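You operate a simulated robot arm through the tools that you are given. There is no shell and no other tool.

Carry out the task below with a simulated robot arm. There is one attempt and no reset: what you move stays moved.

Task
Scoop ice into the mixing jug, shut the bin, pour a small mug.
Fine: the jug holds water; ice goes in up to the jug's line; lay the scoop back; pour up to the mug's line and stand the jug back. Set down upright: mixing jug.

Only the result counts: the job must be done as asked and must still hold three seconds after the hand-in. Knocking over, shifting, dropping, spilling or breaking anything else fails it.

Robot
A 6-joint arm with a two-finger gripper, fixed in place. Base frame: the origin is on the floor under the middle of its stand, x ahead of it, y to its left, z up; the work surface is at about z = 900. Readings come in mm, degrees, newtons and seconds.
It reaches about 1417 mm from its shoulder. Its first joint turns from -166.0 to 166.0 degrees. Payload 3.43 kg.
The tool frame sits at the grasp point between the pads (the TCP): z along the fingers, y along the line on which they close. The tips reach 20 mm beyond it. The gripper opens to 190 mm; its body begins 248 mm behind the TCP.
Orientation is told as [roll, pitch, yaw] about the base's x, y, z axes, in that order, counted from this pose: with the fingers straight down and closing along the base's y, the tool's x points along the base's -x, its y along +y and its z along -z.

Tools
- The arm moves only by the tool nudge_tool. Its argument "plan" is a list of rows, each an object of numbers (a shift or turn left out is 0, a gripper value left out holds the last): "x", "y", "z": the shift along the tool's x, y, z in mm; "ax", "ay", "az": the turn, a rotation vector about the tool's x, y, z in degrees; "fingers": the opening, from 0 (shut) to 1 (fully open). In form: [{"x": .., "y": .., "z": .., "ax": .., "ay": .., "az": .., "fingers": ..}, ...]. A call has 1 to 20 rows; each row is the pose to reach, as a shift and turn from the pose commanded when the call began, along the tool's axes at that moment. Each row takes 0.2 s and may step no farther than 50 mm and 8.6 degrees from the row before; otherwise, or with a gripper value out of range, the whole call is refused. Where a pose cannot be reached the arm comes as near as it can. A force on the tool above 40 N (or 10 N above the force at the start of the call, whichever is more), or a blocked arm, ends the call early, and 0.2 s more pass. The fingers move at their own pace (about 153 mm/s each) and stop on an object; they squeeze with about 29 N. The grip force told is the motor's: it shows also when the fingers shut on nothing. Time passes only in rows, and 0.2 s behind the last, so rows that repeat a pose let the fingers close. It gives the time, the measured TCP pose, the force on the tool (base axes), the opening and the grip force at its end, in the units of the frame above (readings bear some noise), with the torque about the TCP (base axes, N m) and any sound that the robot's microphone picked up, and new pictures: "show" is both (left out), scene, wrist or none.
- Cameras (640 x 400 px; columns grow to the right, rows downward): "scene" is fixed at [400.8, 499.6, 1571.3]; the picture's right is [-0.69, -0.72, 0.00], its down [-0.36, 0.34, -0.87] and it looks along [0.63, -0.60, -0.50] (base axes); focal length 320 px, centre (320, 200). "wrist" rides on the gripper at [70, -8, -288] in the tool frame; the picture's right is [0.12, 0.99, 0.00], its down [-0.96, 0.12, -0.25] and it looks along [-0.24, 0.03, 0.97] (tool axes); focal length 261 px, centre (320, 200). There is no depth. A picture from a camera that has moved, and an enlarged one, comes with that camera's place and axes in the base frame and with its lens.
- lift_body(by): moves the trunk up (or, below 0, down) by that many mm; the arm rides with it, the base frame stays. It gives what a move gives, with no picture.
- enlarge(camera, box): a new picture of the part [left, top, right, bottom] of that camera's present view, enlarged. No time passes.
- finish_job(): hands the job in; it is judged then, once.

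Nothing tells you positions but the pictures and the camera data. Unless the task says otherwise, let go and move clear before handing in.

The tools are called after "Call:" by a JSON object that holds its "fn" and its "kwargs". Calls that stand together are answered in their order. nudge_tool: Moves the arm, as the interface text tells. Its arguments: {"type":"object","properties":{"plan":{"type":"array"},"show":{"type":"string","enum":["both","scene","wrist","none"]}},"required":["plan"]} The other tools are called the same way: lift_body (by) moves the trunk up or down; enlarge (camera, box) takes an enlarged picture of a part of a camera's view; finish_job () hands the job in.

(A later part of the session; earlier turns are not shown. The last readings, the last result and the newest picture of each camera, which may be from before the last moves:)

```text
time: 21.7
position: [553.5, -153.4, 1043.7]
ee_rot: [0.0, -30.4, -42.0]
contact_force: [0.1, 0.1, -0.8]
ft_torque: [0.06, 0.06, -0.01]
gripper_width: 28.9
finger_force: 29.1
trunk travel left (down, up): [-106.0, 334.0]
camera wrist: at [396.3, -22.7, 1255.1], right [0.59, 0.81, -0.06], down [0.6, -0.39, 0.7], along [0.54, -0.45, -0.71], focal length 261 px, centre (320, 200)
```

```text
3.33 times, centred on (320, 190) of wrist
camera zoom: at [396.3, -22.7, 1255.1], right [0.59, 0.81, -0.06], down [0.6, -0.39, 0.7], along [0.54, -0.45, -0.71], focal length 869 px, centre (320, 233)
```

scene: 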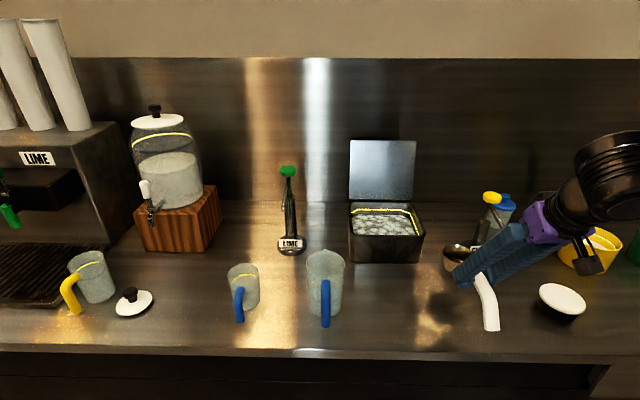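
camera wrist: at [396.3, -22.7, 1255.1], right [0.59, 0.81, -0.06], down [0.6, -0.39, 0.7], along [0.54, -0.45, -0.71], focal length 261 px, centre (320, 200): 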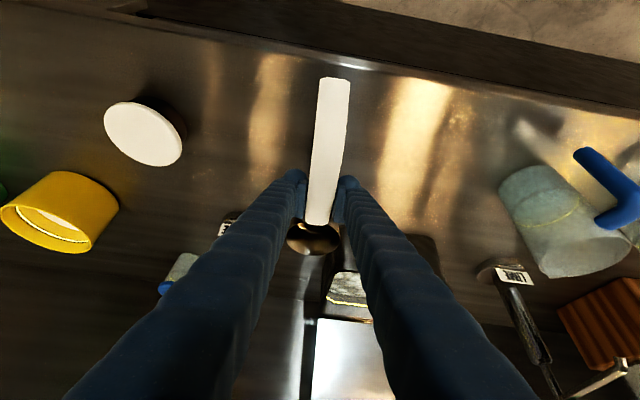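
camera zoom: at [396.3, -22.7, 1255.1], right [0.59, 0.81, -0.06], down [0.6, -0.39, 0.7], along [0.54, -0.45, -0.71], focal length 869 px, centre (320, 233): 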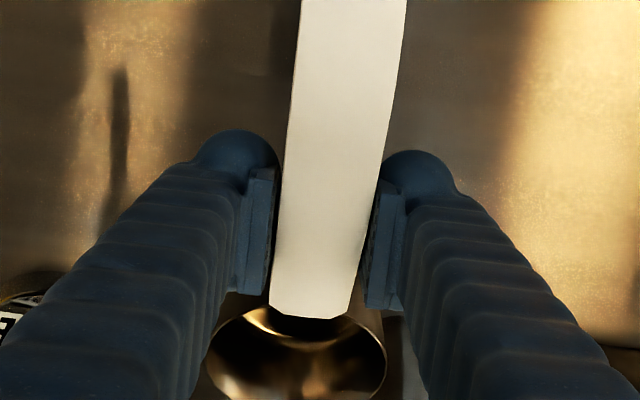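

The scoop is steady in the hand. I'll carry it up and over to above the bin opening, kept level, then check alignment.

Call:
{"fn": "nudge_tool", "kwargs": {"plan": [{"x": -15, "z": -26}, {"x": -30.3, "z": -51.8}, {"x": -52.4, "y": 19.8, "z": -41}, {"x": -74.5, "y": 39.6, "z": -30.2}, {"x": -96.6, "y": 59.4, "z": -19.4}, {"x": -118.7, "y": 79.2, "z": -8.6}, {"x": -140.8, "y": 99, "z": 2.2}, {"x": -162.9, "y": 118.8, "z": 13}, {"x": -185, "y": 138.6, "z": 23.8}, {"x": -207.4, "y": 158.6, "z": 34.4}]}}

Call:
{"fn": "enlarge", "kwargs": {"camera": "scene", "box": [320, 130, 500, 290]}}

```text
time: 23.9
position: [807.4, -167.0, 1116.1]
ee_rot: [-0.1, -30.4, -42.0]
contact_force: [-0.2, 0.2, -1.4]
ft_torque: [0.04, 0.07, 0.01]
gripper_width: 29.1
finger_force: 29.3
trunk travel left (down, up): [-106.0, 334.0]
camera wrist: at [649.9, -35.9, 1329.3], right [0.59, 0.81, -0.06], down [0.6, -0.39, 0.7], along [0.54, -0.45, -0.71], focal length 261 px, centre (320, 200)
```

scene: 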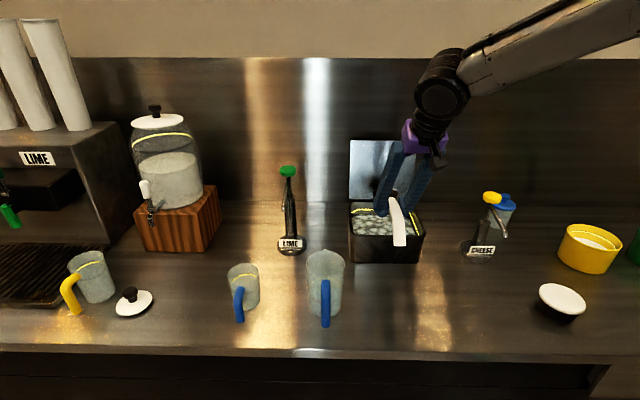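
wrist: 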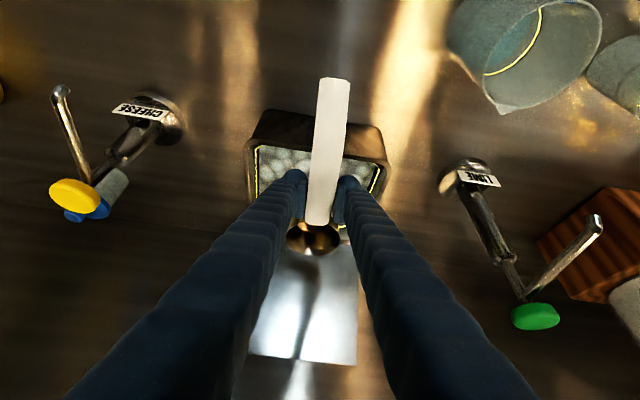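

```text
2.50 times, centred on (410, 210) of scene
camera zoom: at [400.8, 499.6, 1571.3], right [-0.69, -0.72, 0.0], down [-0.36, 0.34, -0.87], along [0.63, -0.6, -0.5], focal length 800 px, centre (95, 175)
```

zoom: 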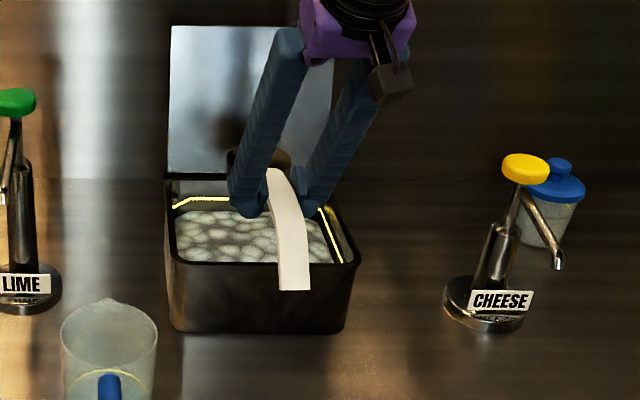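

The cup is centred over the bin, with its rim about 96 mm ahead of and 18 mm below the tool point. I'll tip it nose-down and lower it to the ice surface.

Call:
{"fn": "nudge_tool", "kwargs": {"plan": [{"x": -5.2, "z": -2.9, "ay": 8}, {"x": -11.1, "z": -2.4, "ay": 16}, {"x": -17.9, "z": -0.4, "ay": 24}, {"x": -22.9, "z": 7.7, "ay": 32}, {"x": -28.7, "z": 17.5, "ay": 40}, {"x": -34.7, "z": 29.2, "ay": 48}, {"x": -30.5, "z": 42.2, "ay": 50}]}}

Call:
{"fn": "enlarge", "kwargs": {"camera": "scene", "box": [320, 110, 500, 270]}}

```text
time: 25.5
position: [818.8, -191.3, 1087.5]
ee_rot: [0.2, 19.5, -42.0]
contact_force: [-1.4, 0.4, -1.2]
ft_torque: [-0.08, -0.27, -0.04]
gripper_width: 28.8
finger_force: 28.9
out of reach, approached as far as the arm can: row 6, 7
trunk travel left (down, up): [-106.0, 334.0]
camera wrist: at [834.8, -219.5, 1381.5], right [0.58, 0.81, 0.04], down [0.81, -0.58, -0.09], along [-0.04, 0.08, -1.0], focal length 261 px, centre (320, 200)
```

scene: 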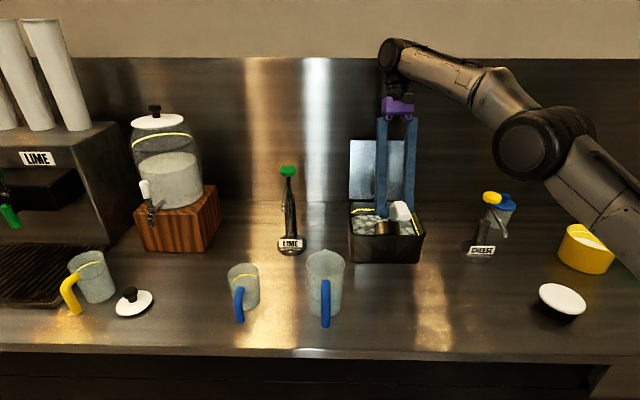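
wrist: 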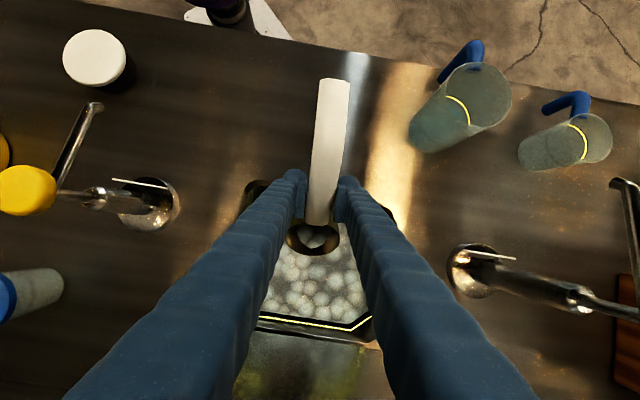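

```text
2.50 times, centred on (410, 190) of scene
camera zoom: at [400.8, 499.6, 1571.3], right [-0.69, -0.72, 0.0], down [-0.36, 0.34, -0.87], along [0.63, -0.6, -0.5], focal length 800 px, centre (95, 225)
```

zoom: 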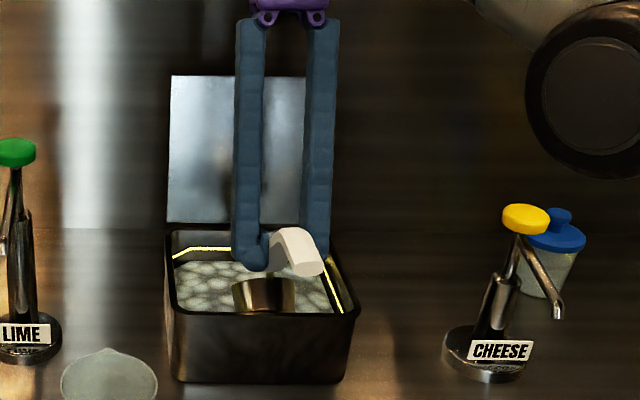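

The arm is at its outer reach here with the trunk so low. I'll raise the trunk, which lifts the scoop straight up, then come back down to the ice.

Call:
{"fn": "lift_body", "kwargs": {"by": 220}}

```text
time: 27.9
position: [821.7, -192.8, 1303.9]
ee_rot: [0.2, 19.3, -42.0]
contact_force: [-0.3, -0.2, -1.6]
ft_torque: [0.04, 0.02, -0.02]
gripper_width: 29.0
finger_force: 28.9
trunk travel left (down, up): [-326.0, 114.0]
```

Trunk is raised. I'll bring the scoop back down, nose tilted, to just above the ice.

Call:
{"fn": "nudge_tool", "kwargs": {"plan": [{"x": -17.5, "y": 2, "z": 38.2}, {"x": -35, "y": 4, "z": 76.3}, {"x": -52.5, "y": 6, "z": 114.5}, {"x": -70, "y": 8, "z": 152.6}, {"x": -87.5, "y": 10, "z": 190.8}]}}

Call:
{"fn": "enlarge", "kwargs": {"camera": "scene", "box": [320, 110, 500, 270]}}

```text
time: 29.1
position: [842.9, -197.6, 1094.1]
ee_rot: [0.0, 19.4, -42.1]
contact_force: [0.1, -0.3, -2.6]
ft_torque: [0.01, 0.07, 0.01]
gripper_width: 29.0
finger_force: 29.3
trunk travel left (down, up): [-326.0, 114.0]
camera wrist: at [858.9, -225.3, 1389.6], right [0.58, 0.81, 0.04], down [0.81, -0.58, -0.09], along [-0.05, 0.08, -1.0], focal length 261 px, centre (320, 200)
```

scene: 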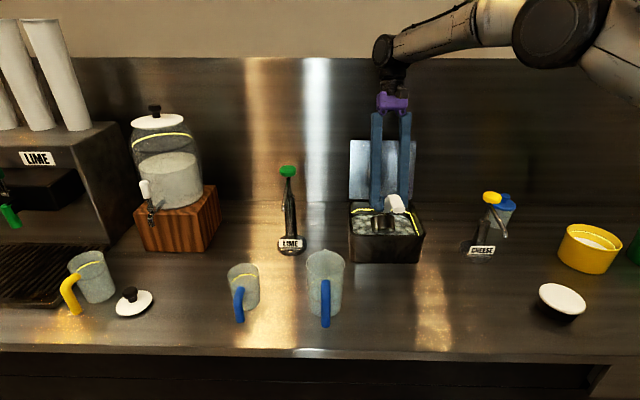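
wrist: 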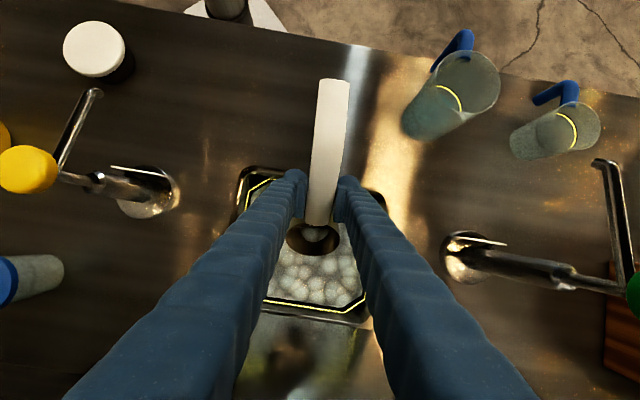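

```text
2.50 times, centred on (410, 190) of scene
camera zoom: at [400.8, 499.6, 1571.3], right [-0.69, -0.72, 0.0], down [-0.36, 0.34, -0.87], along [0.63, -0.6, -0.5], focal length 800 px, centre (95, 225)
```

zoom: 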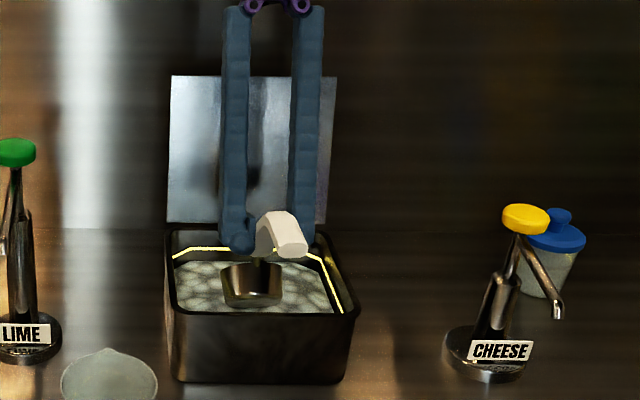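

The scoop is in position with its nose tilted into the bin. I'll run the scooping stroke: plunge, sweep back, level out and lift.

Call:
{"fn": "nudge_tool", "kwargs": {"plan": [{"x": -5.5, "z": 12.9}, {"x": -11.7, "z": 24.5}, {"x": -17.8, "z": 32.7, "ay": -2}, {"x": -23.5, "z": 37.8, "ay": -5}, {"x": -29.8, "z": 40.9, "ay": -8}, {"x": -34.7, "z": 43.8, "ay": -12}, {"x": -36.9, "z": 47.1, "ay": -17}, {"x": -36.5, "z": 51.3, "ay": -23}, {"x": -33.1, "z": 52.9, "ay": -29}, {"x": -27.4, "z": 51.7, "ay": -35}, {"x": -20.3, "z": 49.3, "ay": -41}, {"x": -11.6, "z": 44, "ay": -46}, {"x": -2.7, "z": 35.2, "ay": -50}, {"x": 5.2, "z": 18.8, "ay": -50}, {"x": 14.4, "z": -1.3, "ay": -50}]}}

Call:
{"fn": "enlarge", "kwargs": {"camera": "wrist", "box": [240, 130, 400, 280]}}

Call:
{"fn": "enlarge", "kwargs": {"camera": "scene", "box": [320, 130, 500, 290]}}

```text
time: 32.3
position: [832.1, -188.7, 1103.0]
ee_rot: [0.2, -30.5, -42.2]
contact_force: [-0.9, 0.7, -2.4]
ft_torque: [0.12, 0.07, 0.02]
gripper_width: 29.1
finger_force: 29.3
trunk travel left (down, up): [-326.0, 114.0]
camera wrist: at [672.6, -57.4, 1314.4], right [0.59, 0.81, -0.06], down [0.6, -0.39, 0.7], along [0.54, -0.45, -0.71], focal length 261 px, centre (320, 200)
```

scene: 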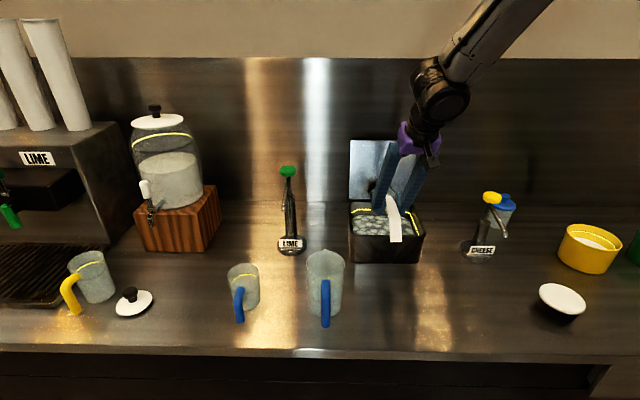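
wrist: 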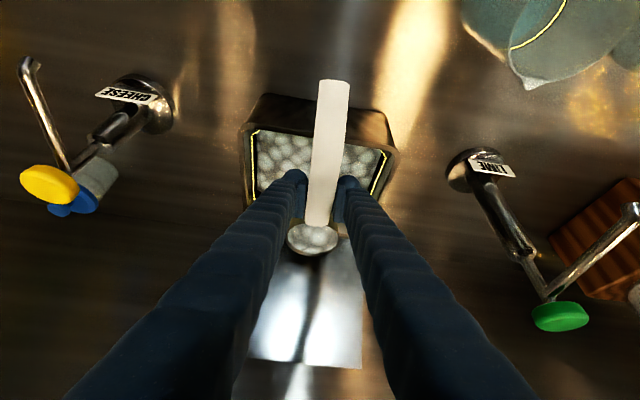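

```text
2.67 times, centred on (320, 205) of wrist
camera zoom: at [672.6, -57.4, 1314.4], right [0.59, 0.81, -0.06], down [0.6, -0.39, 0.7], along [0.54, -0.45, -0.71], focal length 695 px, centre (320, 187)
```

zoom: 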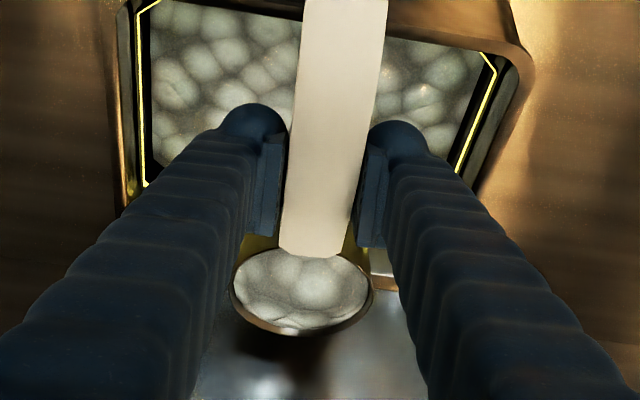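

```text
2.50 times, centred on (410, 210) of scene
camera zoom: at [400.8, 499.6, 1571.3], right [-0.69, -0.72, 0.0], down [-0.36, 0.34, -0.87], along [0.63, -0.6, -0.5], focal length 800 px, centre (95, 175)
```

zoom: 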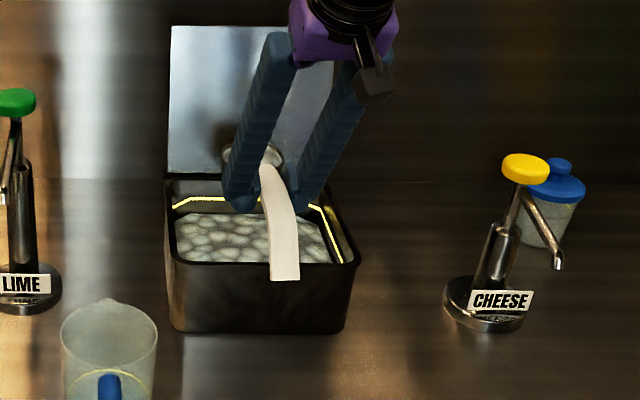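

The scoop came out full of ice, and I re-estimate the jug centre near base (828, 74) with its rim at about z 1040. I'll raise the scoop, keep it level, and carry it over the jug while turning to face along base x.

Call:
{"fn": "nudge_tool", "kwargs": {"plan": [{"x": -14.5, "z": -24.5}, {"x": -28.9, "z": -49.1}, {"x": -2.4, "y": 17.4, "z": -64.7, "ax": -2.38, "az": -4.04}, {"x": 24.1, "y": 34.8, "z": -80.3, "ax": -4.76, "az": -8.08}, {"x": 50.6, "y": 52.2, "z": -95.9, "ax": -7.14, "az": -12.12}, {"x": 77.1, "y": 69.6, "z": -111.5, "ax": -9.52, "az": -16.16}, {"x": 103.6, "y": 87, "z": -127.2, "ax": -11.9, "az": -20.2}, {"x": 130.2, "y": 104.4, "z": -142.8, "ax": -14.28, "az": -24.24}, {"x": 156.7, "y": 121.8, "z": -158.4, "ax": -16.66, "az": -28.28}, {"x": 183.2, "y": 139.2, "z": -174, "ax": -19.04, "az": -32.32}, {"x": 209.7, "y": 156.6, "z": -189.6, "ax": -21.42, "az": -36.36}]}}

Call:
{"fn": "enlarge", "kwargs": {"camera": "scene", "box": [230, 180, 410, 340]}}

Call:
{"fn": "enlarge", "kwargs": {"camera": "wrist", "box": [200, 130, 460, 330]}}

```text
time: 34.7
position: [730.4, 115.5, 1158.5]
ee_rot: [0.1, -30.7, 0.2]
contact_force: [-0.7, 0.3, -2.0]
ft_torque: [-0.02, 0.12, 0.02]
gripper_width: 28.7
finger_force: 28.8
trunk travel left (down, up): [-326.0, 114.0]
camera wrist: at [523.4, 104.4, 1369.8], right [-0.11, 0.99, -0.06], down [0.7, 0.12, 0.7], along [0.71, 0.03, -0.71], focal length 261 px, centre (320, 200)
```

scene: 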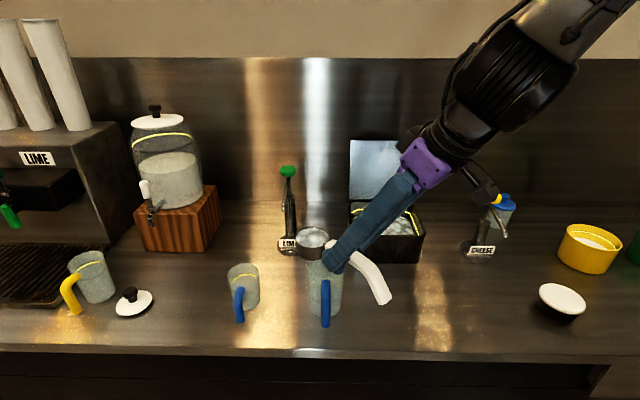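
wrist: 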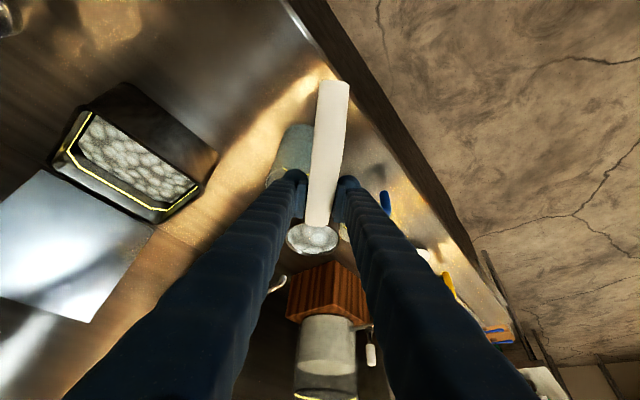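

```text
2.50 times, centred on (320, 260) of scene
camera zoom: at [400.8, 499.6, 1571.3], right [-0.69, -0.72, 0.0], down [-0.36, 0.34, -0.87], along [0.63, -0.6, -0.5], focal length 800 px, centre (320, 50)
```

zoom: 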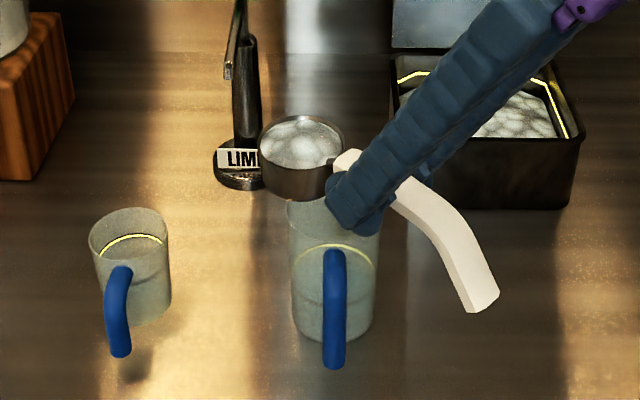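

```text
2.00 times, centred on (330, 230) of wrist
camera zoom: at [523.4, 104.4, 1369.8], right [-0.11, 0.99, -0.06], down [0.7, 0.12, 0.7], along [0.71, 0.03, -0.71], focal length 521 px, centre (300, 140)
```

zoom: 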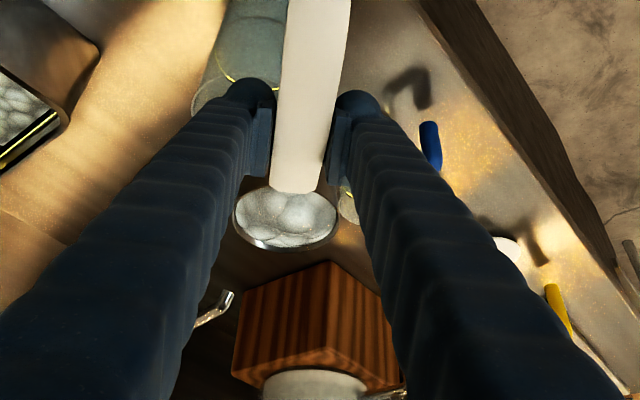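

The cup is level with its side lip over the jug's centre. I'll lower it and begin rolling it sideways to tip ice into the jug, stopping part-way to check.

Call:
{"fn": "nudge_tool", "kwargs": {"plan": [{"x": 5.8, "y": -4.2, "z": 8.9, "ax": -5.16, "az": 3.06}, {"x": 11, "y": -6.7, "z": 17.8, "ax": -10.3, "az": 6.13}, {"x": 15.4, "y": -9.6, "z": 25.1, "ax": -15.5, "az": 9.19}, {"x": 17.8, "y": -12.8, "z": 29.1, "ax": -20.6, "az": 12.25}, {"x": 19.2, "y": -16.3, "z": 31.5, "ax": -25.8, "az": 15.3}, {"x": 20.2, "y": -20.1, "z": 33.3, "ax": -31, "az": 18.4}]}}

Call:
{"fn": "enlarge", "kwargs": {"camera": "scene", "box": [230, 180, 410, 340]}}

```text
time: 36.1
position: [732.2, 93.1, 1119.5]
ee_rot: [40.4, -24.2, -19.2]
contact_force: [0.0, 0.7, -1.8]
ft_torque: [-0.08, 0.19, 0.02]
gripper_width: 28.7
finger_force: 28.8
out of reach, approached as far as the arm can: row 1
trunk travel left (down, up): [-326.0, 114.0]
camera wrist: at [525.9, -39.6, 1285.2], right [-0.1, 0.84, 0.54], down [0.7, -0.32, 0.64], along [0.7, 0.44, -0.55], focal length 261 px, centre (320, 200)
```

scene: 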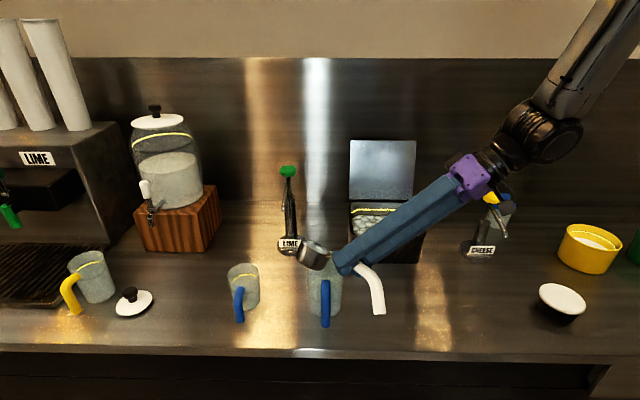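
wrist: 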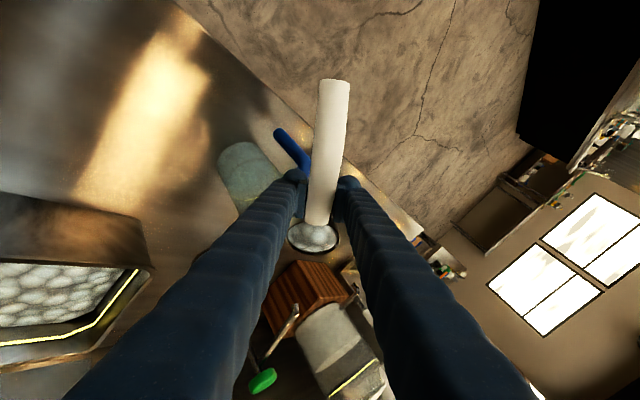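

```text
2.50 times, centred on (320, 260) of scene
camera zoom: at [400.8, 499.6, 1571.3], right [-0.69, -0.72, 0.0], down [-0.36, 0.34, -0.87], along [0.63, -0.6, -0.5], focal length 800 px, centre (320, 50)
```

zoom: 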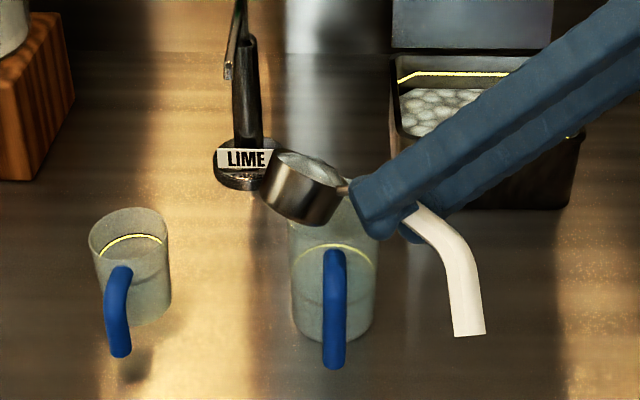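

The ice is still in the tilted cup with no spill, and the lip sits over the jug mouth. I'll keep rolling to about 60° and check the jug.

Call:
{"fn": "nudge_tool", "kwargs": {"plan": [{"x": -0.7, "y": -3.9, "z": -1.2, "ax": -5.16, "az": 3.06}, {"x": -1.4, "y": -8.2, "z": -2.4, "ax": -10.3, "az": 6.13}, {"x": -2.2, "y": -12.6, "z": -3.6, "ax": -15.5, "az": 9.19}, {"x": -2.4, "y": -17.7, "z": -4, "ax": -20.6, "az": 12.25}]}}

Call:
{"fn": "enlarge", "kwargs": {"camera": "scene", "box": [230, 180, 410, 340]}}

```text
time: 37.1
position: [732.3, 75.2, 1111.9]
ee_rot: [63.6, -14.7, -27.0]
contact_force: [0.6, 0.1, -1.8]
ft_torque: [-0.01, 0.16, 0.03]
gripper_width: 28.7
finger_force: 29.2
trunk travel left (down, up): [-326.0, 114.0]
camera wrist: at [525.7, -113.5, 1211.0], right [-0.1, 0.55, 0.83], down [0.7, -0.55, 0.45], along [0.7, 0.63, -0.33], focal length 261 px, centre (320, 200)
```

scene: 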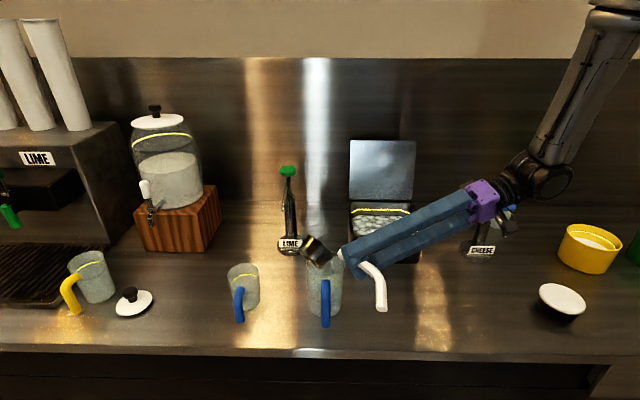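
wrist: 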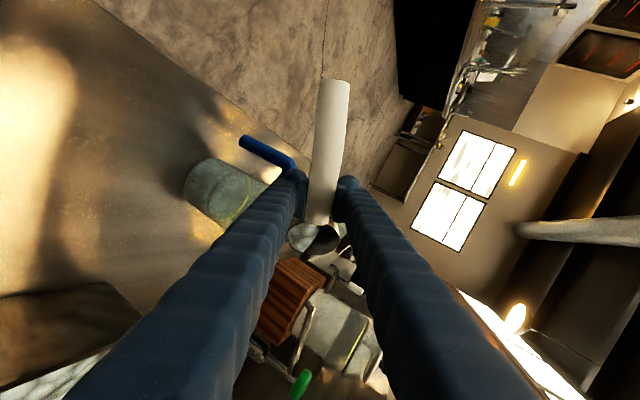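

```text
2.50 times, centred on (320, 260) of scene
camera zoom: at [400.8, 499.6, 1571.3], right [-0.69, -0.72, 0.0], down [-0.36, 0.34, -0.87], along [0.63, -0.6, -0.5], focal length 800 px, centre (320, 50)
```

zoom: 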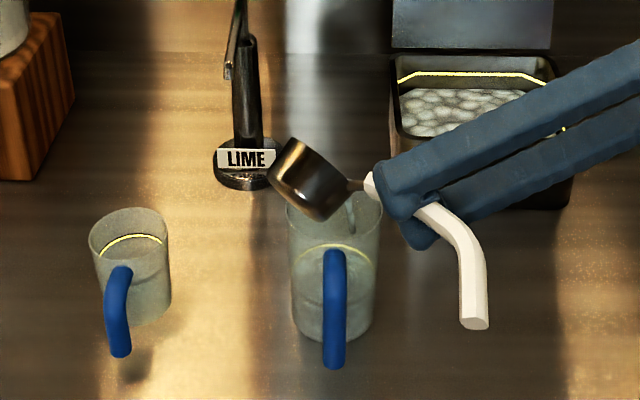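

Ice has started falling into the jug. I'll hold here briefly and look at the level.

Call:
{"fn": "nudge_tool", "kwargs": {"plan": [{"x": 0}, {"x": 0}, {"x": 0}], "show": "wrist"}}

Call:
{"fn": "enlarge", "kwargs": {"camera": "scene", "box": [270, 210, 390, 330]}}

Call:
{"fn": "enlarge", "kwargs": {"camera": "wrist", "box": [160, 120, 360, 280]}}

```text
time: 37.9
position: [732.7, 75.7, 1112.2]
ee_rot: [63.6, -14.7, -27.0]
contact_force: [-0.6, 0.6, -0.4]
ft_torque: [-0.03, 0.09, 0.03]
gripper_width: 28.9
finger_force: 28.9
trunk travel left (down, up): [-326.0, 114.0]
camera wrist: at [525.1, -112.3, 1211.4], right [-0.1, 0.55, 0.83], down [0.7, -0.55, 0.45], along [0.7, 0.63, -0.33], focal length 261 px, centre (320, 200)
```

wrist: 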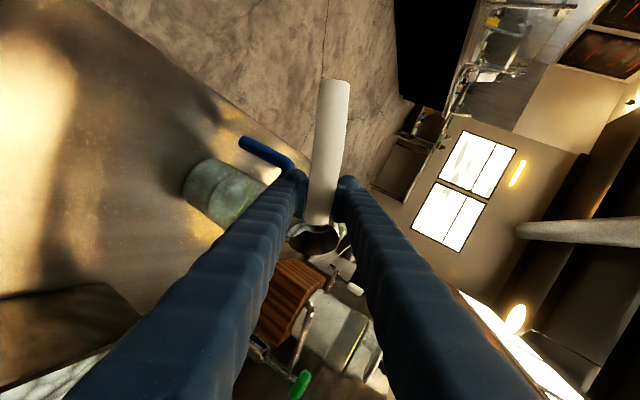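

```text
3.33 times, centred on (330, 270) of scene
camera zoom: at [400.8, 499.6, 1571.3], right [-0.69, -0.72, 0.0], down [-0.36, 0.34, -0.87], along [0.63, -0.6, -0.5], focal length 1067 px, centre (287, -33)
```

zoom: 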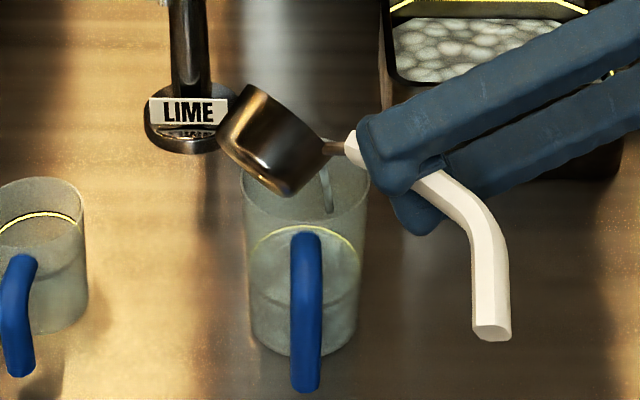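

```text
2.50 times, centred on (260, 200) of wrist
camera zoom: at [525.1, -112.3, 1211.4], right [-0.1, 0.55, 0.83], down [0.7, -0.55, 0.45], along [0.7, 0.63, -0.33], focal length 652 px, centre (470, 200)
```

zoom: 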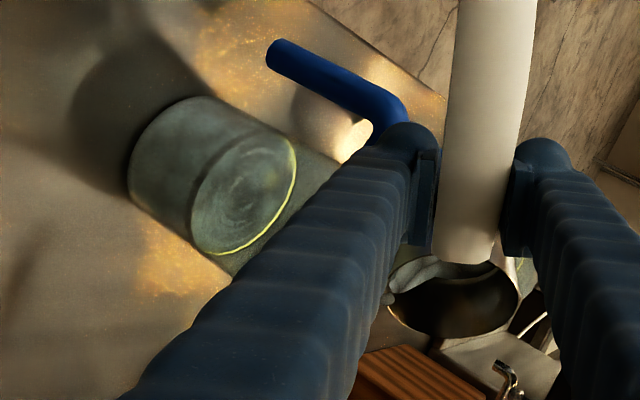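

Flow is in progress and the jug's level is approaching its line. I'll pause again to see whether it's still flowing.

Call:
{"fn": "nudge_tool", "kwargs": {"plan": [{"x": 0}, {"x": 0}], "show": "wrist"}}

Call:
{"fn": "enlarge", "kwargs": {"camera": "scene", "box": [290, 230, 360, 320]}}

Call:
{"fn": "enlarge", "kwargs": {"camera": "wrist", "box": [180, 130, 280, 240]}}

Call:
{"fn": "enlarge", "kwargs": {"camera": "wrist", "box": [280, 210, 350, 270]}}

```text
time: 38.5
position: [732.1, 77.3, 1113.5]
ee_rot: [63.6, -14.7, -27.1]
contact_force: [-0.8, -0.3, -1.9]
ft_torque: [-0.02, 0.08, -0.04]
gripper_width: 29.1
finger_force: 29.3
trunk travel left (down, up): [-326.0, 114.0]
camera wrist: at [525.0, -112.4, 1211.4], right [-0.1, 0.55, 0.83], down [0.7, -0.55, 0.45], along [0.7, 0.63, -0.33], focal length 261 px, centre (320, 200)
```

wrist: 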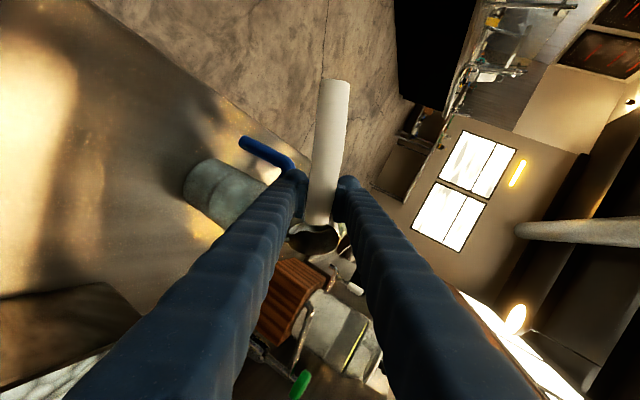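

```text
4.44 times, centred on (325, 275) of scene
camera zoom: at [400.8, 499.6, 1571.3], right [-0.69, -0.72, 0.0], down [-0.36, 0.34, -0.87], along [0.63, -0.6, -0.5], focal length 1423 px, centre (298, -133)
```

zoom: 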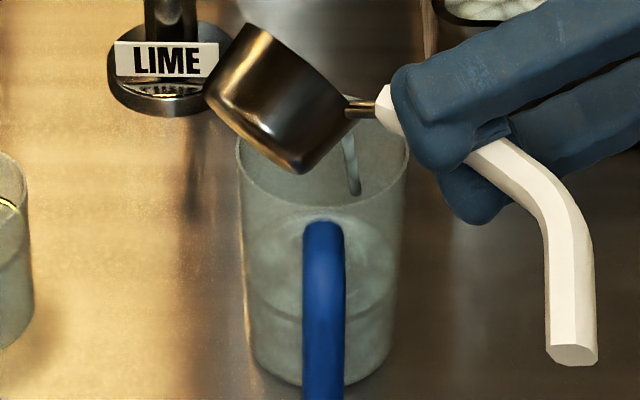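

```text
3.64 times, centred on (230, 185) of wrist
camera zoom: at [525.0, -112.4, 1211.4], right [-0.1, 0.55, 0.83], down [0.7, -0.55, 0.45], along [0.7, 0.63, -0.33], focal length 948 px, centre (647, 254)
```

zoom: 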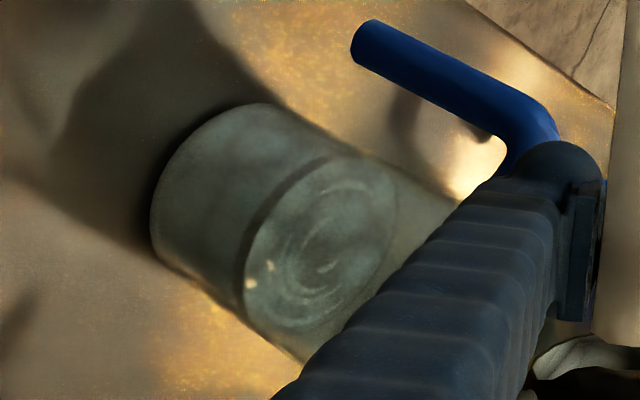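

```text
6.67 times, centred on (315, 240) of wrist
camera zoom: at [525.0, -112.4, 1211.4], right [-0.1, 0.55, 0.83], down [0.7, -0.55, 0.45], along [0.7, 0.63, -0.33], focal length 1738 px, centre (353, -67)
```

zoom: 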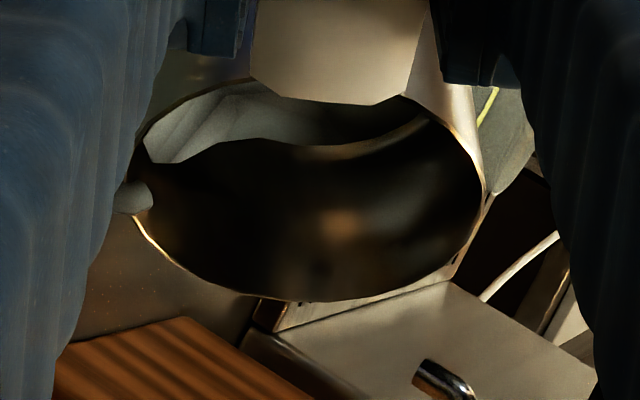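

The jug's yellow line is now hidden because the surface has come up to it. I'll roll the scoop back right away to stop the flow.

Call:
{"fn": "nudge_tool", "kwargs": {"plan": [{"x": 1.8, "y": 5.5, "z": 3.1, "ax": 6.9, "az": -4.1}, {"x": 3.9, "y": 10.1, "z": 6.5, "ax": 13.8, "az": -8.2}, {"x": 5.9, "y": 14.3, "z": 9.9, "ax": 20.6, "az": -12.25}, {"x": 7.5, "y": 18.8, "z": 12.6, "ax": 27.5, "az": -16.3}]}}

Call:
{"fn": "enlarge", "kwargs": {"camera": "scene", "box": [290, 230, 360, 320]}}

Call:
{"fn": "enlarge", "kwargs": {"camera": "wrist", "box": [200, 110, 360, 260]}}

```text
time: 39.5
position: [730.6, 98.6, 1121.7]
ee_rot: [31.6, -26.8, -15.3]
contact_force: [-1.0, 1.3, -1.9]
ft_torque: [-0.08, 0.08, -0.09]
gripper_width: 28.9
finger_force: 28.9
trunk travel left (down, up): [-326.0, 114.0]
camera wrist: at [523.8, -9.0, 1305.4], right [-0.1, 0.91, 0.41], down [0.7, -0.23, 0.68], along [0.7, 0.36, -0.61], focal length 261 px, centre (320, 200)
```

scene: 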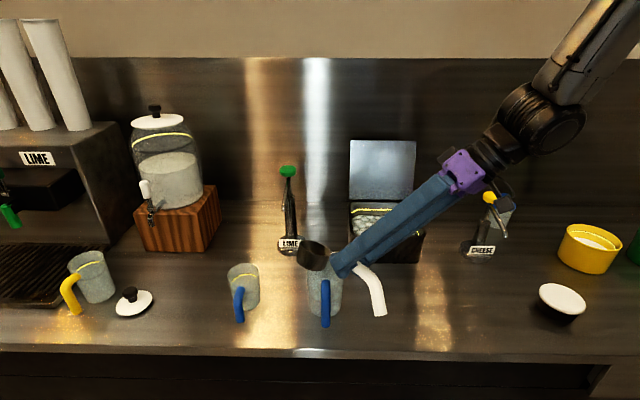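
wrist: 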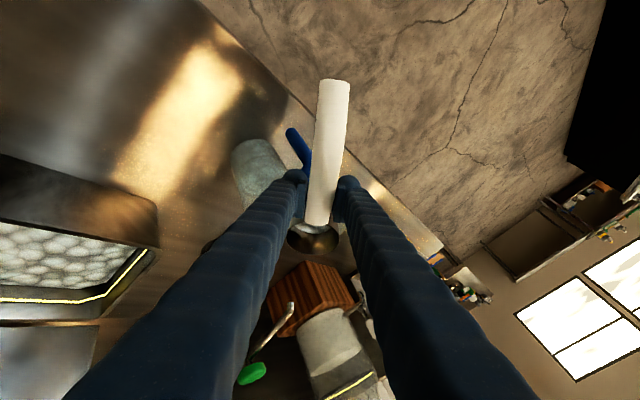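

```text
4.44 times, centred on (325, 275) of scene
camera zoom: at [400.8, 499.6, 1571.3], right [-0.69, -0.72, 0.0], down [-0.36, 0.34, -0.87], along [0.63, -0.6, -0.5], focal length 1423 px, centre (298, -133)
```

zoom: 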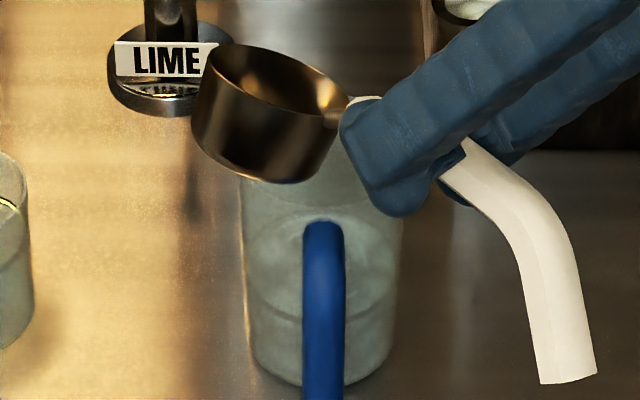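

```text
2.67 times, centred on (280, 185) of wrist
camera zoom: at [523.8, -9.0, 1305.4], right [-0.1, 0.91, 0.41], down [0.7, -0.23, 0.68], along [0.7, 0.36, -0.61], focal length 695 px, centre (427, 240)
```

zoom: 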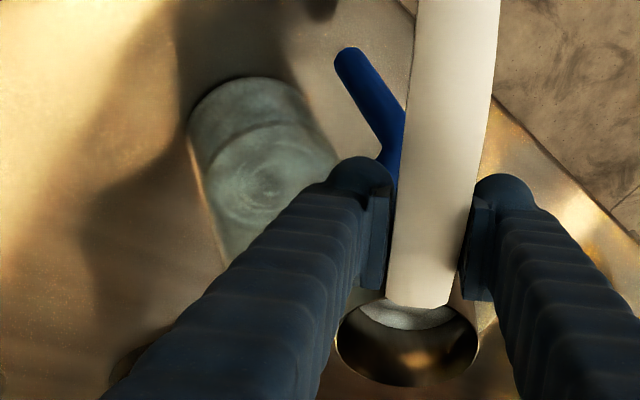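

The scoop is almost empty, with only a little ice left near the handle. I'll level it, raise it and move aside so I can see the jug's level clearly.

Call:
{"fn": "nudge_tool", "kwargs": {"plan": [{"x": -3.5, "y": 7.3, "z": -5.9, "ax": 6.0, "az": -3.6}, {"x": -7, "y": 14.6, "z": -11.8, "ax": 12, "az": -7.2}, {"x": -10.5, "y": 22, "z": -17.7, "ax": 18, "az": -10.7}, {"x": -14, "y": 29.3, "z": -23.6, "ax": 24.1, "az": -14.3}, {"x": -23, "y": -3.8, "z": -38.8, "ax": 24.1, "az": -14.3}, {"x": -32, "y": -36.9, "z": -54, "ax": 24.1, "az": -14.3}, {"x": -41, "y": -70, "z": -69, "ax": 24.1, "az": -14.3}, {"x": -50, "y": -103.1, "z": -84.2, "ax": 24.1, "az": -14.3}]}}

Call:
{"fn": "enlarge", "kwargs": {"camera": "scene", "box": [290, 230, 360, 335]}}

Call:
{"fn": "enlarge", "kwargs": {"camera": "wrist", "box": [220, 110, 520, 310]}}

```text
time: 41.3
position: [723.1, -20.2, 1154.3]
ee_rot: [-0.3, -29.4, -0.3]
contact_force: [0.8, -0.1, -1.1]
ft_torque: [0.13, 0.11, 0.1]
gripper_width: 29.0
finger_force: 29.4
out of reach, approached as far as the arm can: row 4, 7, 8
trunk travel left (down, up): [-326.0, 114.0]
camera wrist: at [521.4, -27.0, 1369.8], right [-0.1, 0.99, -0.06], down [0.72, 0.11, 0.69], along [0.69, 0.02, -0.72], focal length 261 px, centre (320, 200)
```

scene: 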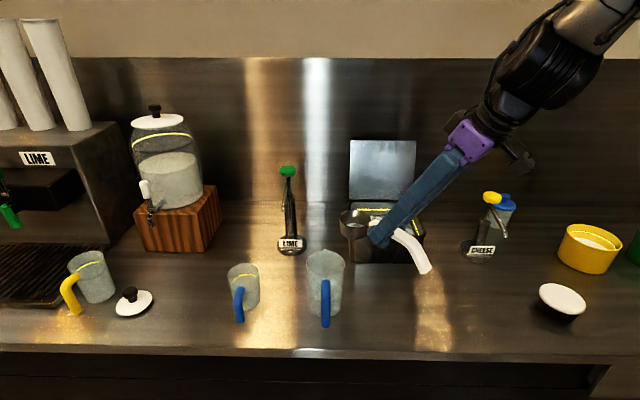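
wrist: 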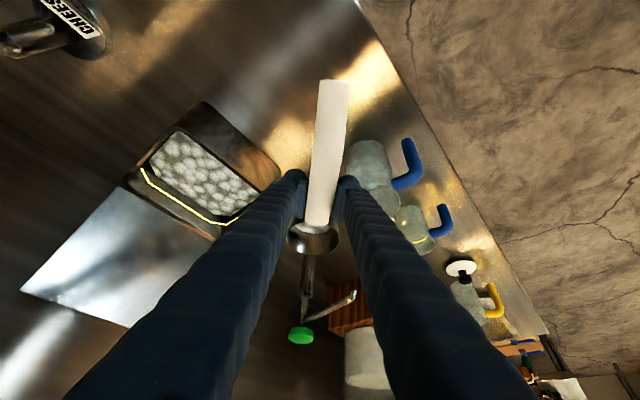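

```text
3.81 times, centred on (325, 282) of scene
camera zoom: at [400.8, 499.6, 1571.3], right [-0.69, -0.72, 0.0], down [-0.36, 0.34, -0.87], along [0.63, -0.6, -0.5], focal length 1220 px, centre (301, -114)
```

zoom: 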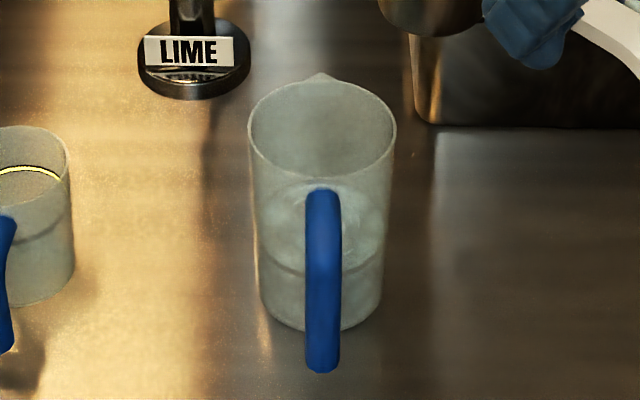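

```text
2.00 times, centred on (370, 210) of wrist
camera zoom: at [521.4, -27.0, 1369.8], right [-0.1, 0.99, -0.06], down [0.72, 0.11, 0.69], along [0.69, 0.02, -0.72], focal length 521 px, centre (220, 180)
```

zoom: 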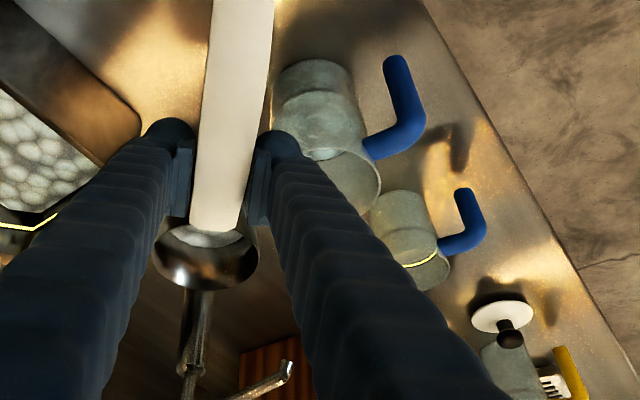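

I'll zoom in closely on the jug's surface to compare it against where the yellow line was.

Call:
{"fn": "enlarge", "kwargs": {"camera": "scene", "box": [300, 240, 350, 300]}}

Call:
{"fn": "enlarge", "kwargs": {"camera": "wrist", "box": [340, 130, 430, 220]}}

Call:
{"fn": "enlarge", "kwargs": {"camera": "scene", "box": [220, 250, 280, 330]}}

```text
6.67 times, centred on (325, 270) of scene
camera zoom: at [400.8, 499.6, 1571.3], right [-0.69, -0.72, 0.0], down [-0.36, 0.34, -0.87], along [0.63, -0.6, -0.5], focal length 2134 px, centre (287, -267)
```

zoom: 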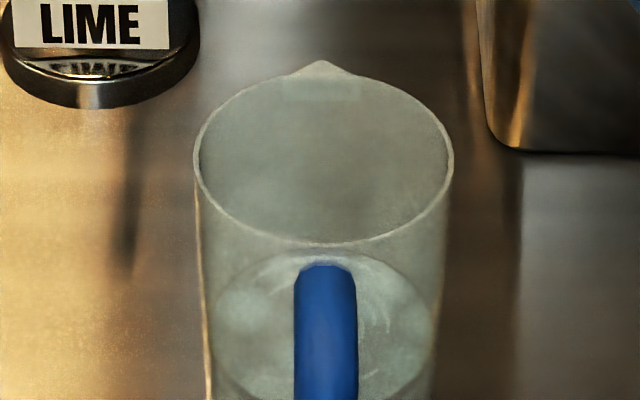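

```text
4.44 times, centred on (385, 175) of wrist
camera zoom: at [521.4, -27.0, 1369.8], right [-0.1, 0.99, -0.06], down [0.72, 0.11, 0.69], along [0.69, 0.02, -0.72], focal length 1158 px, centre (31, 311)
```

zoom: 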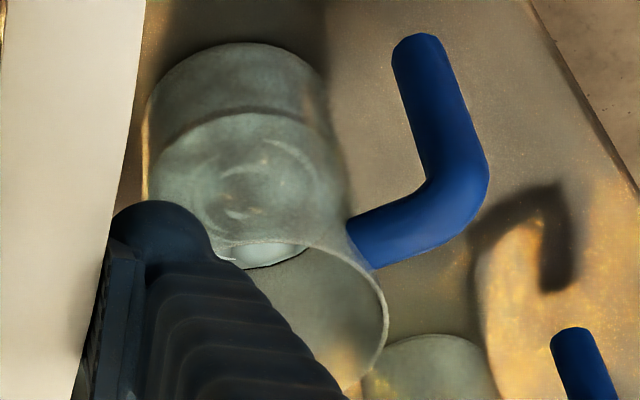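

```text
5.00 times, centred on (250, 290) of scene
camera zoom: at [400.8, 499.6, 1571.3], right [-0.69, -0.72, 0.0], down [-0.36, 0.34, -0.87], along [0.63, -0.6, -0.5], focal length 1601 px, centre (670, -250)
```

zoom: 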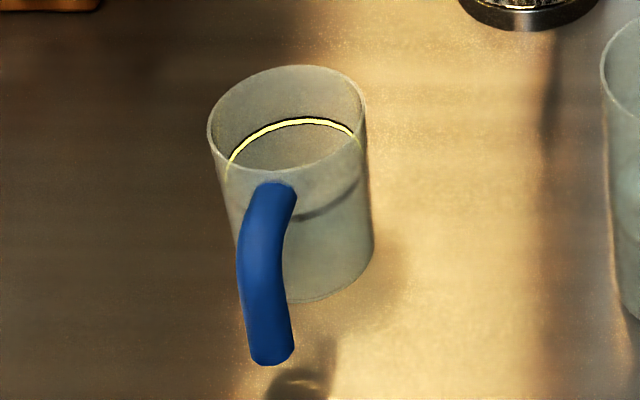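

The surface's back edge now coincides with where the yellow line was, so the jug is filled to its line. Next I'll take the scoop back over its resting place, turning it square to the counter again.

Call:
{"fn": "nudge_tool", "kwargs": {"plan": [{"x": 9.8, "y": -20.7, "z": -21.3, "ax": 2.93, "az": 5.19, "ay": -0.14}, {"x": 19.6, "y": -41.4, "z": -42.5, "ax": 5.86, "az": 10.37, "ay": -0.28}, {"x": 29.4, "y": -62.1, "z": -63.8, "ax": 8.79, "az": 15.56, "ay": -0.42}, {"x": 39.3, "y": -82.9, "z": -85.1, "ax": 11.7, "az": 20.74, "ay": -0.56}, {"x": 49.1, "y": -103.6, "z": -106.4, "ax": 14.6, "az": 25.9, "ay": -0.7}, {"x": 58.9, "y": -124.3, "z": -127.6, "ax": 17.6, "az": 31.1, "ay": -0.84}, {"x": 68.7, "y": -145, "z": -148.9, "ax": 20.5, "az": 36.3, "ay": -1}]}}

```text
time: 42.9
position: [594.6, -184.5, 1253.1]
ee_rot: [1.5, -31.2, -42.4]
contact_force: [0.1, 1.1, -1.6]
ft_torque: [0.1, 0.01, 0.01]
gripper_width: 28.8
finger_force: 28.8
trunk travel left (down, up): [-326.0, 114.0]
camera wrist: at [430.2, -55.3, 1462.6], right [0.58, 0.81, -0.04], down [0.59, -0.39, 0.71], along [0.56, -0.44, -0.7], focal length 261 px, centre (320, 200)
```

scene: 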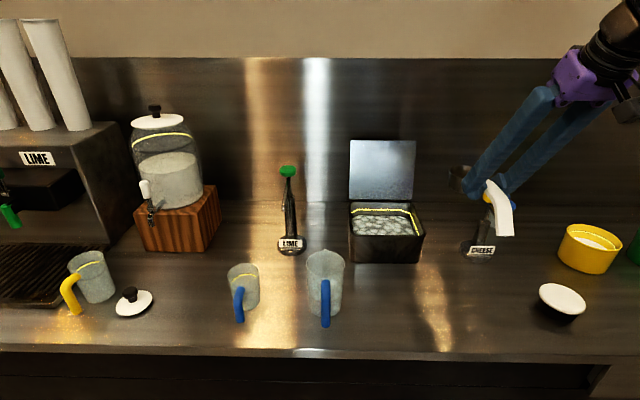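
wrist: 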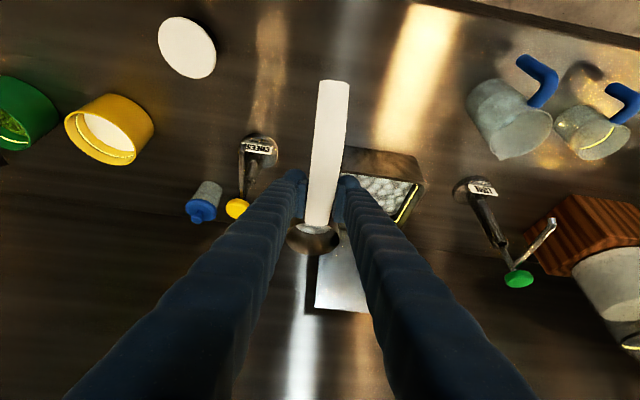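

The scoop is held level above its place with nothing beneath. I'll lower the trunk 220 mm so the arm can reach the resting spot.

Call:
{"fn": "lift_body", "kwargs": {"by": -220}}

```text
time: 45.2
position: [595.4, -183.3, 1034.0]
ee_rot: [1.4, -31.1, -42.3]
contact_force: [0.3, 0.1, -2.0]
ft_torque: [0.08, 0.06, -0.05]
gripper_width: 28.8
finger_force: 29.5
trunk travel left (down, up): [-106.0, 334.0]
```

Now I'll bring the scoop to just above the counter at its original spot.

Call:
{"fn": "nudge_tool", "kwargs": {"plan": [{"x": 21.4, "y": -1.8, "z": 12, "ax": 0.5, "ay": 0.3}, {"x": 42.8, "y": -3.5, "z": 24, "ax": 1.0, "ay": 0.6}, {"x": 64.2, "y": -5.3, "z": 36, "ax": 1.4, "ay": 0.8}, {"x": 64.2, "y": -5.3, "z": 36, "ax": 1.4, "ay": 0.8}]}}

Call:
{"fn": "enlarge", "kwargs": {"camera": "scene", "box": [420, 240, 520, 360]}}

```text
time: 46.2
position: [565.8, -162.6, 967.2]
ee_rot: [0.0, -30.4, -42.3]
contact_force: [0.4, 0.6, -2.5]
ft_torque: [0.04, 0.09, -0.02]
gripper_width: 28.8
finger_force: 28.8
trunk travel left (down, up): [-106.0, 334.0]
camera wrist: at [407.8, -30.2, 1180.4], right [0.59, 0.8, -0.06], down [0.6, -0.39, 0.7], along [0.54, -0.45, -0.71], focal length 261 px, centre (320, 200)
```

scene: 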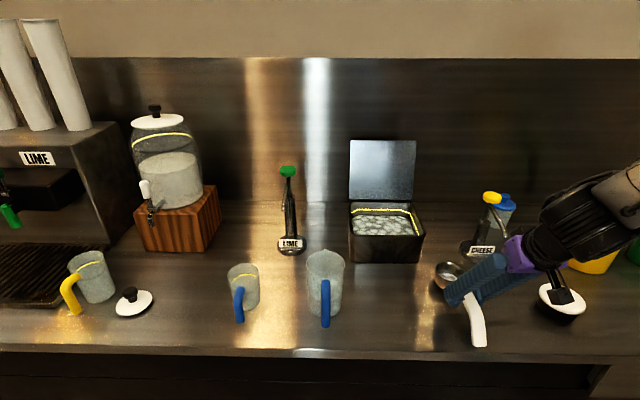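
wrist: 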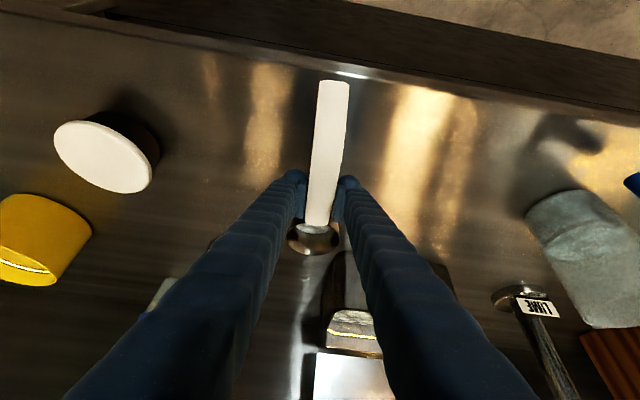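

```text
3.33 times, centred on (470, 300) of scene
camera zoom: at [400.8, 499.6, 1571.3], right [-0.69, -0.72, 0.0], down [-0.36, 0.34, -0.87], along [0.63, -0.6, -0.5], focal length 1067 px, centre (-180, -133)
```

zoom: 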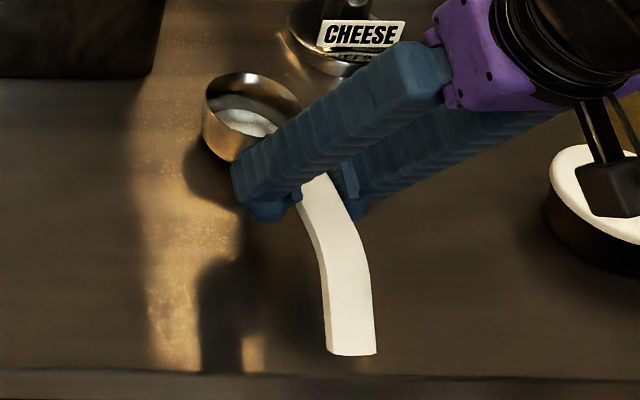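

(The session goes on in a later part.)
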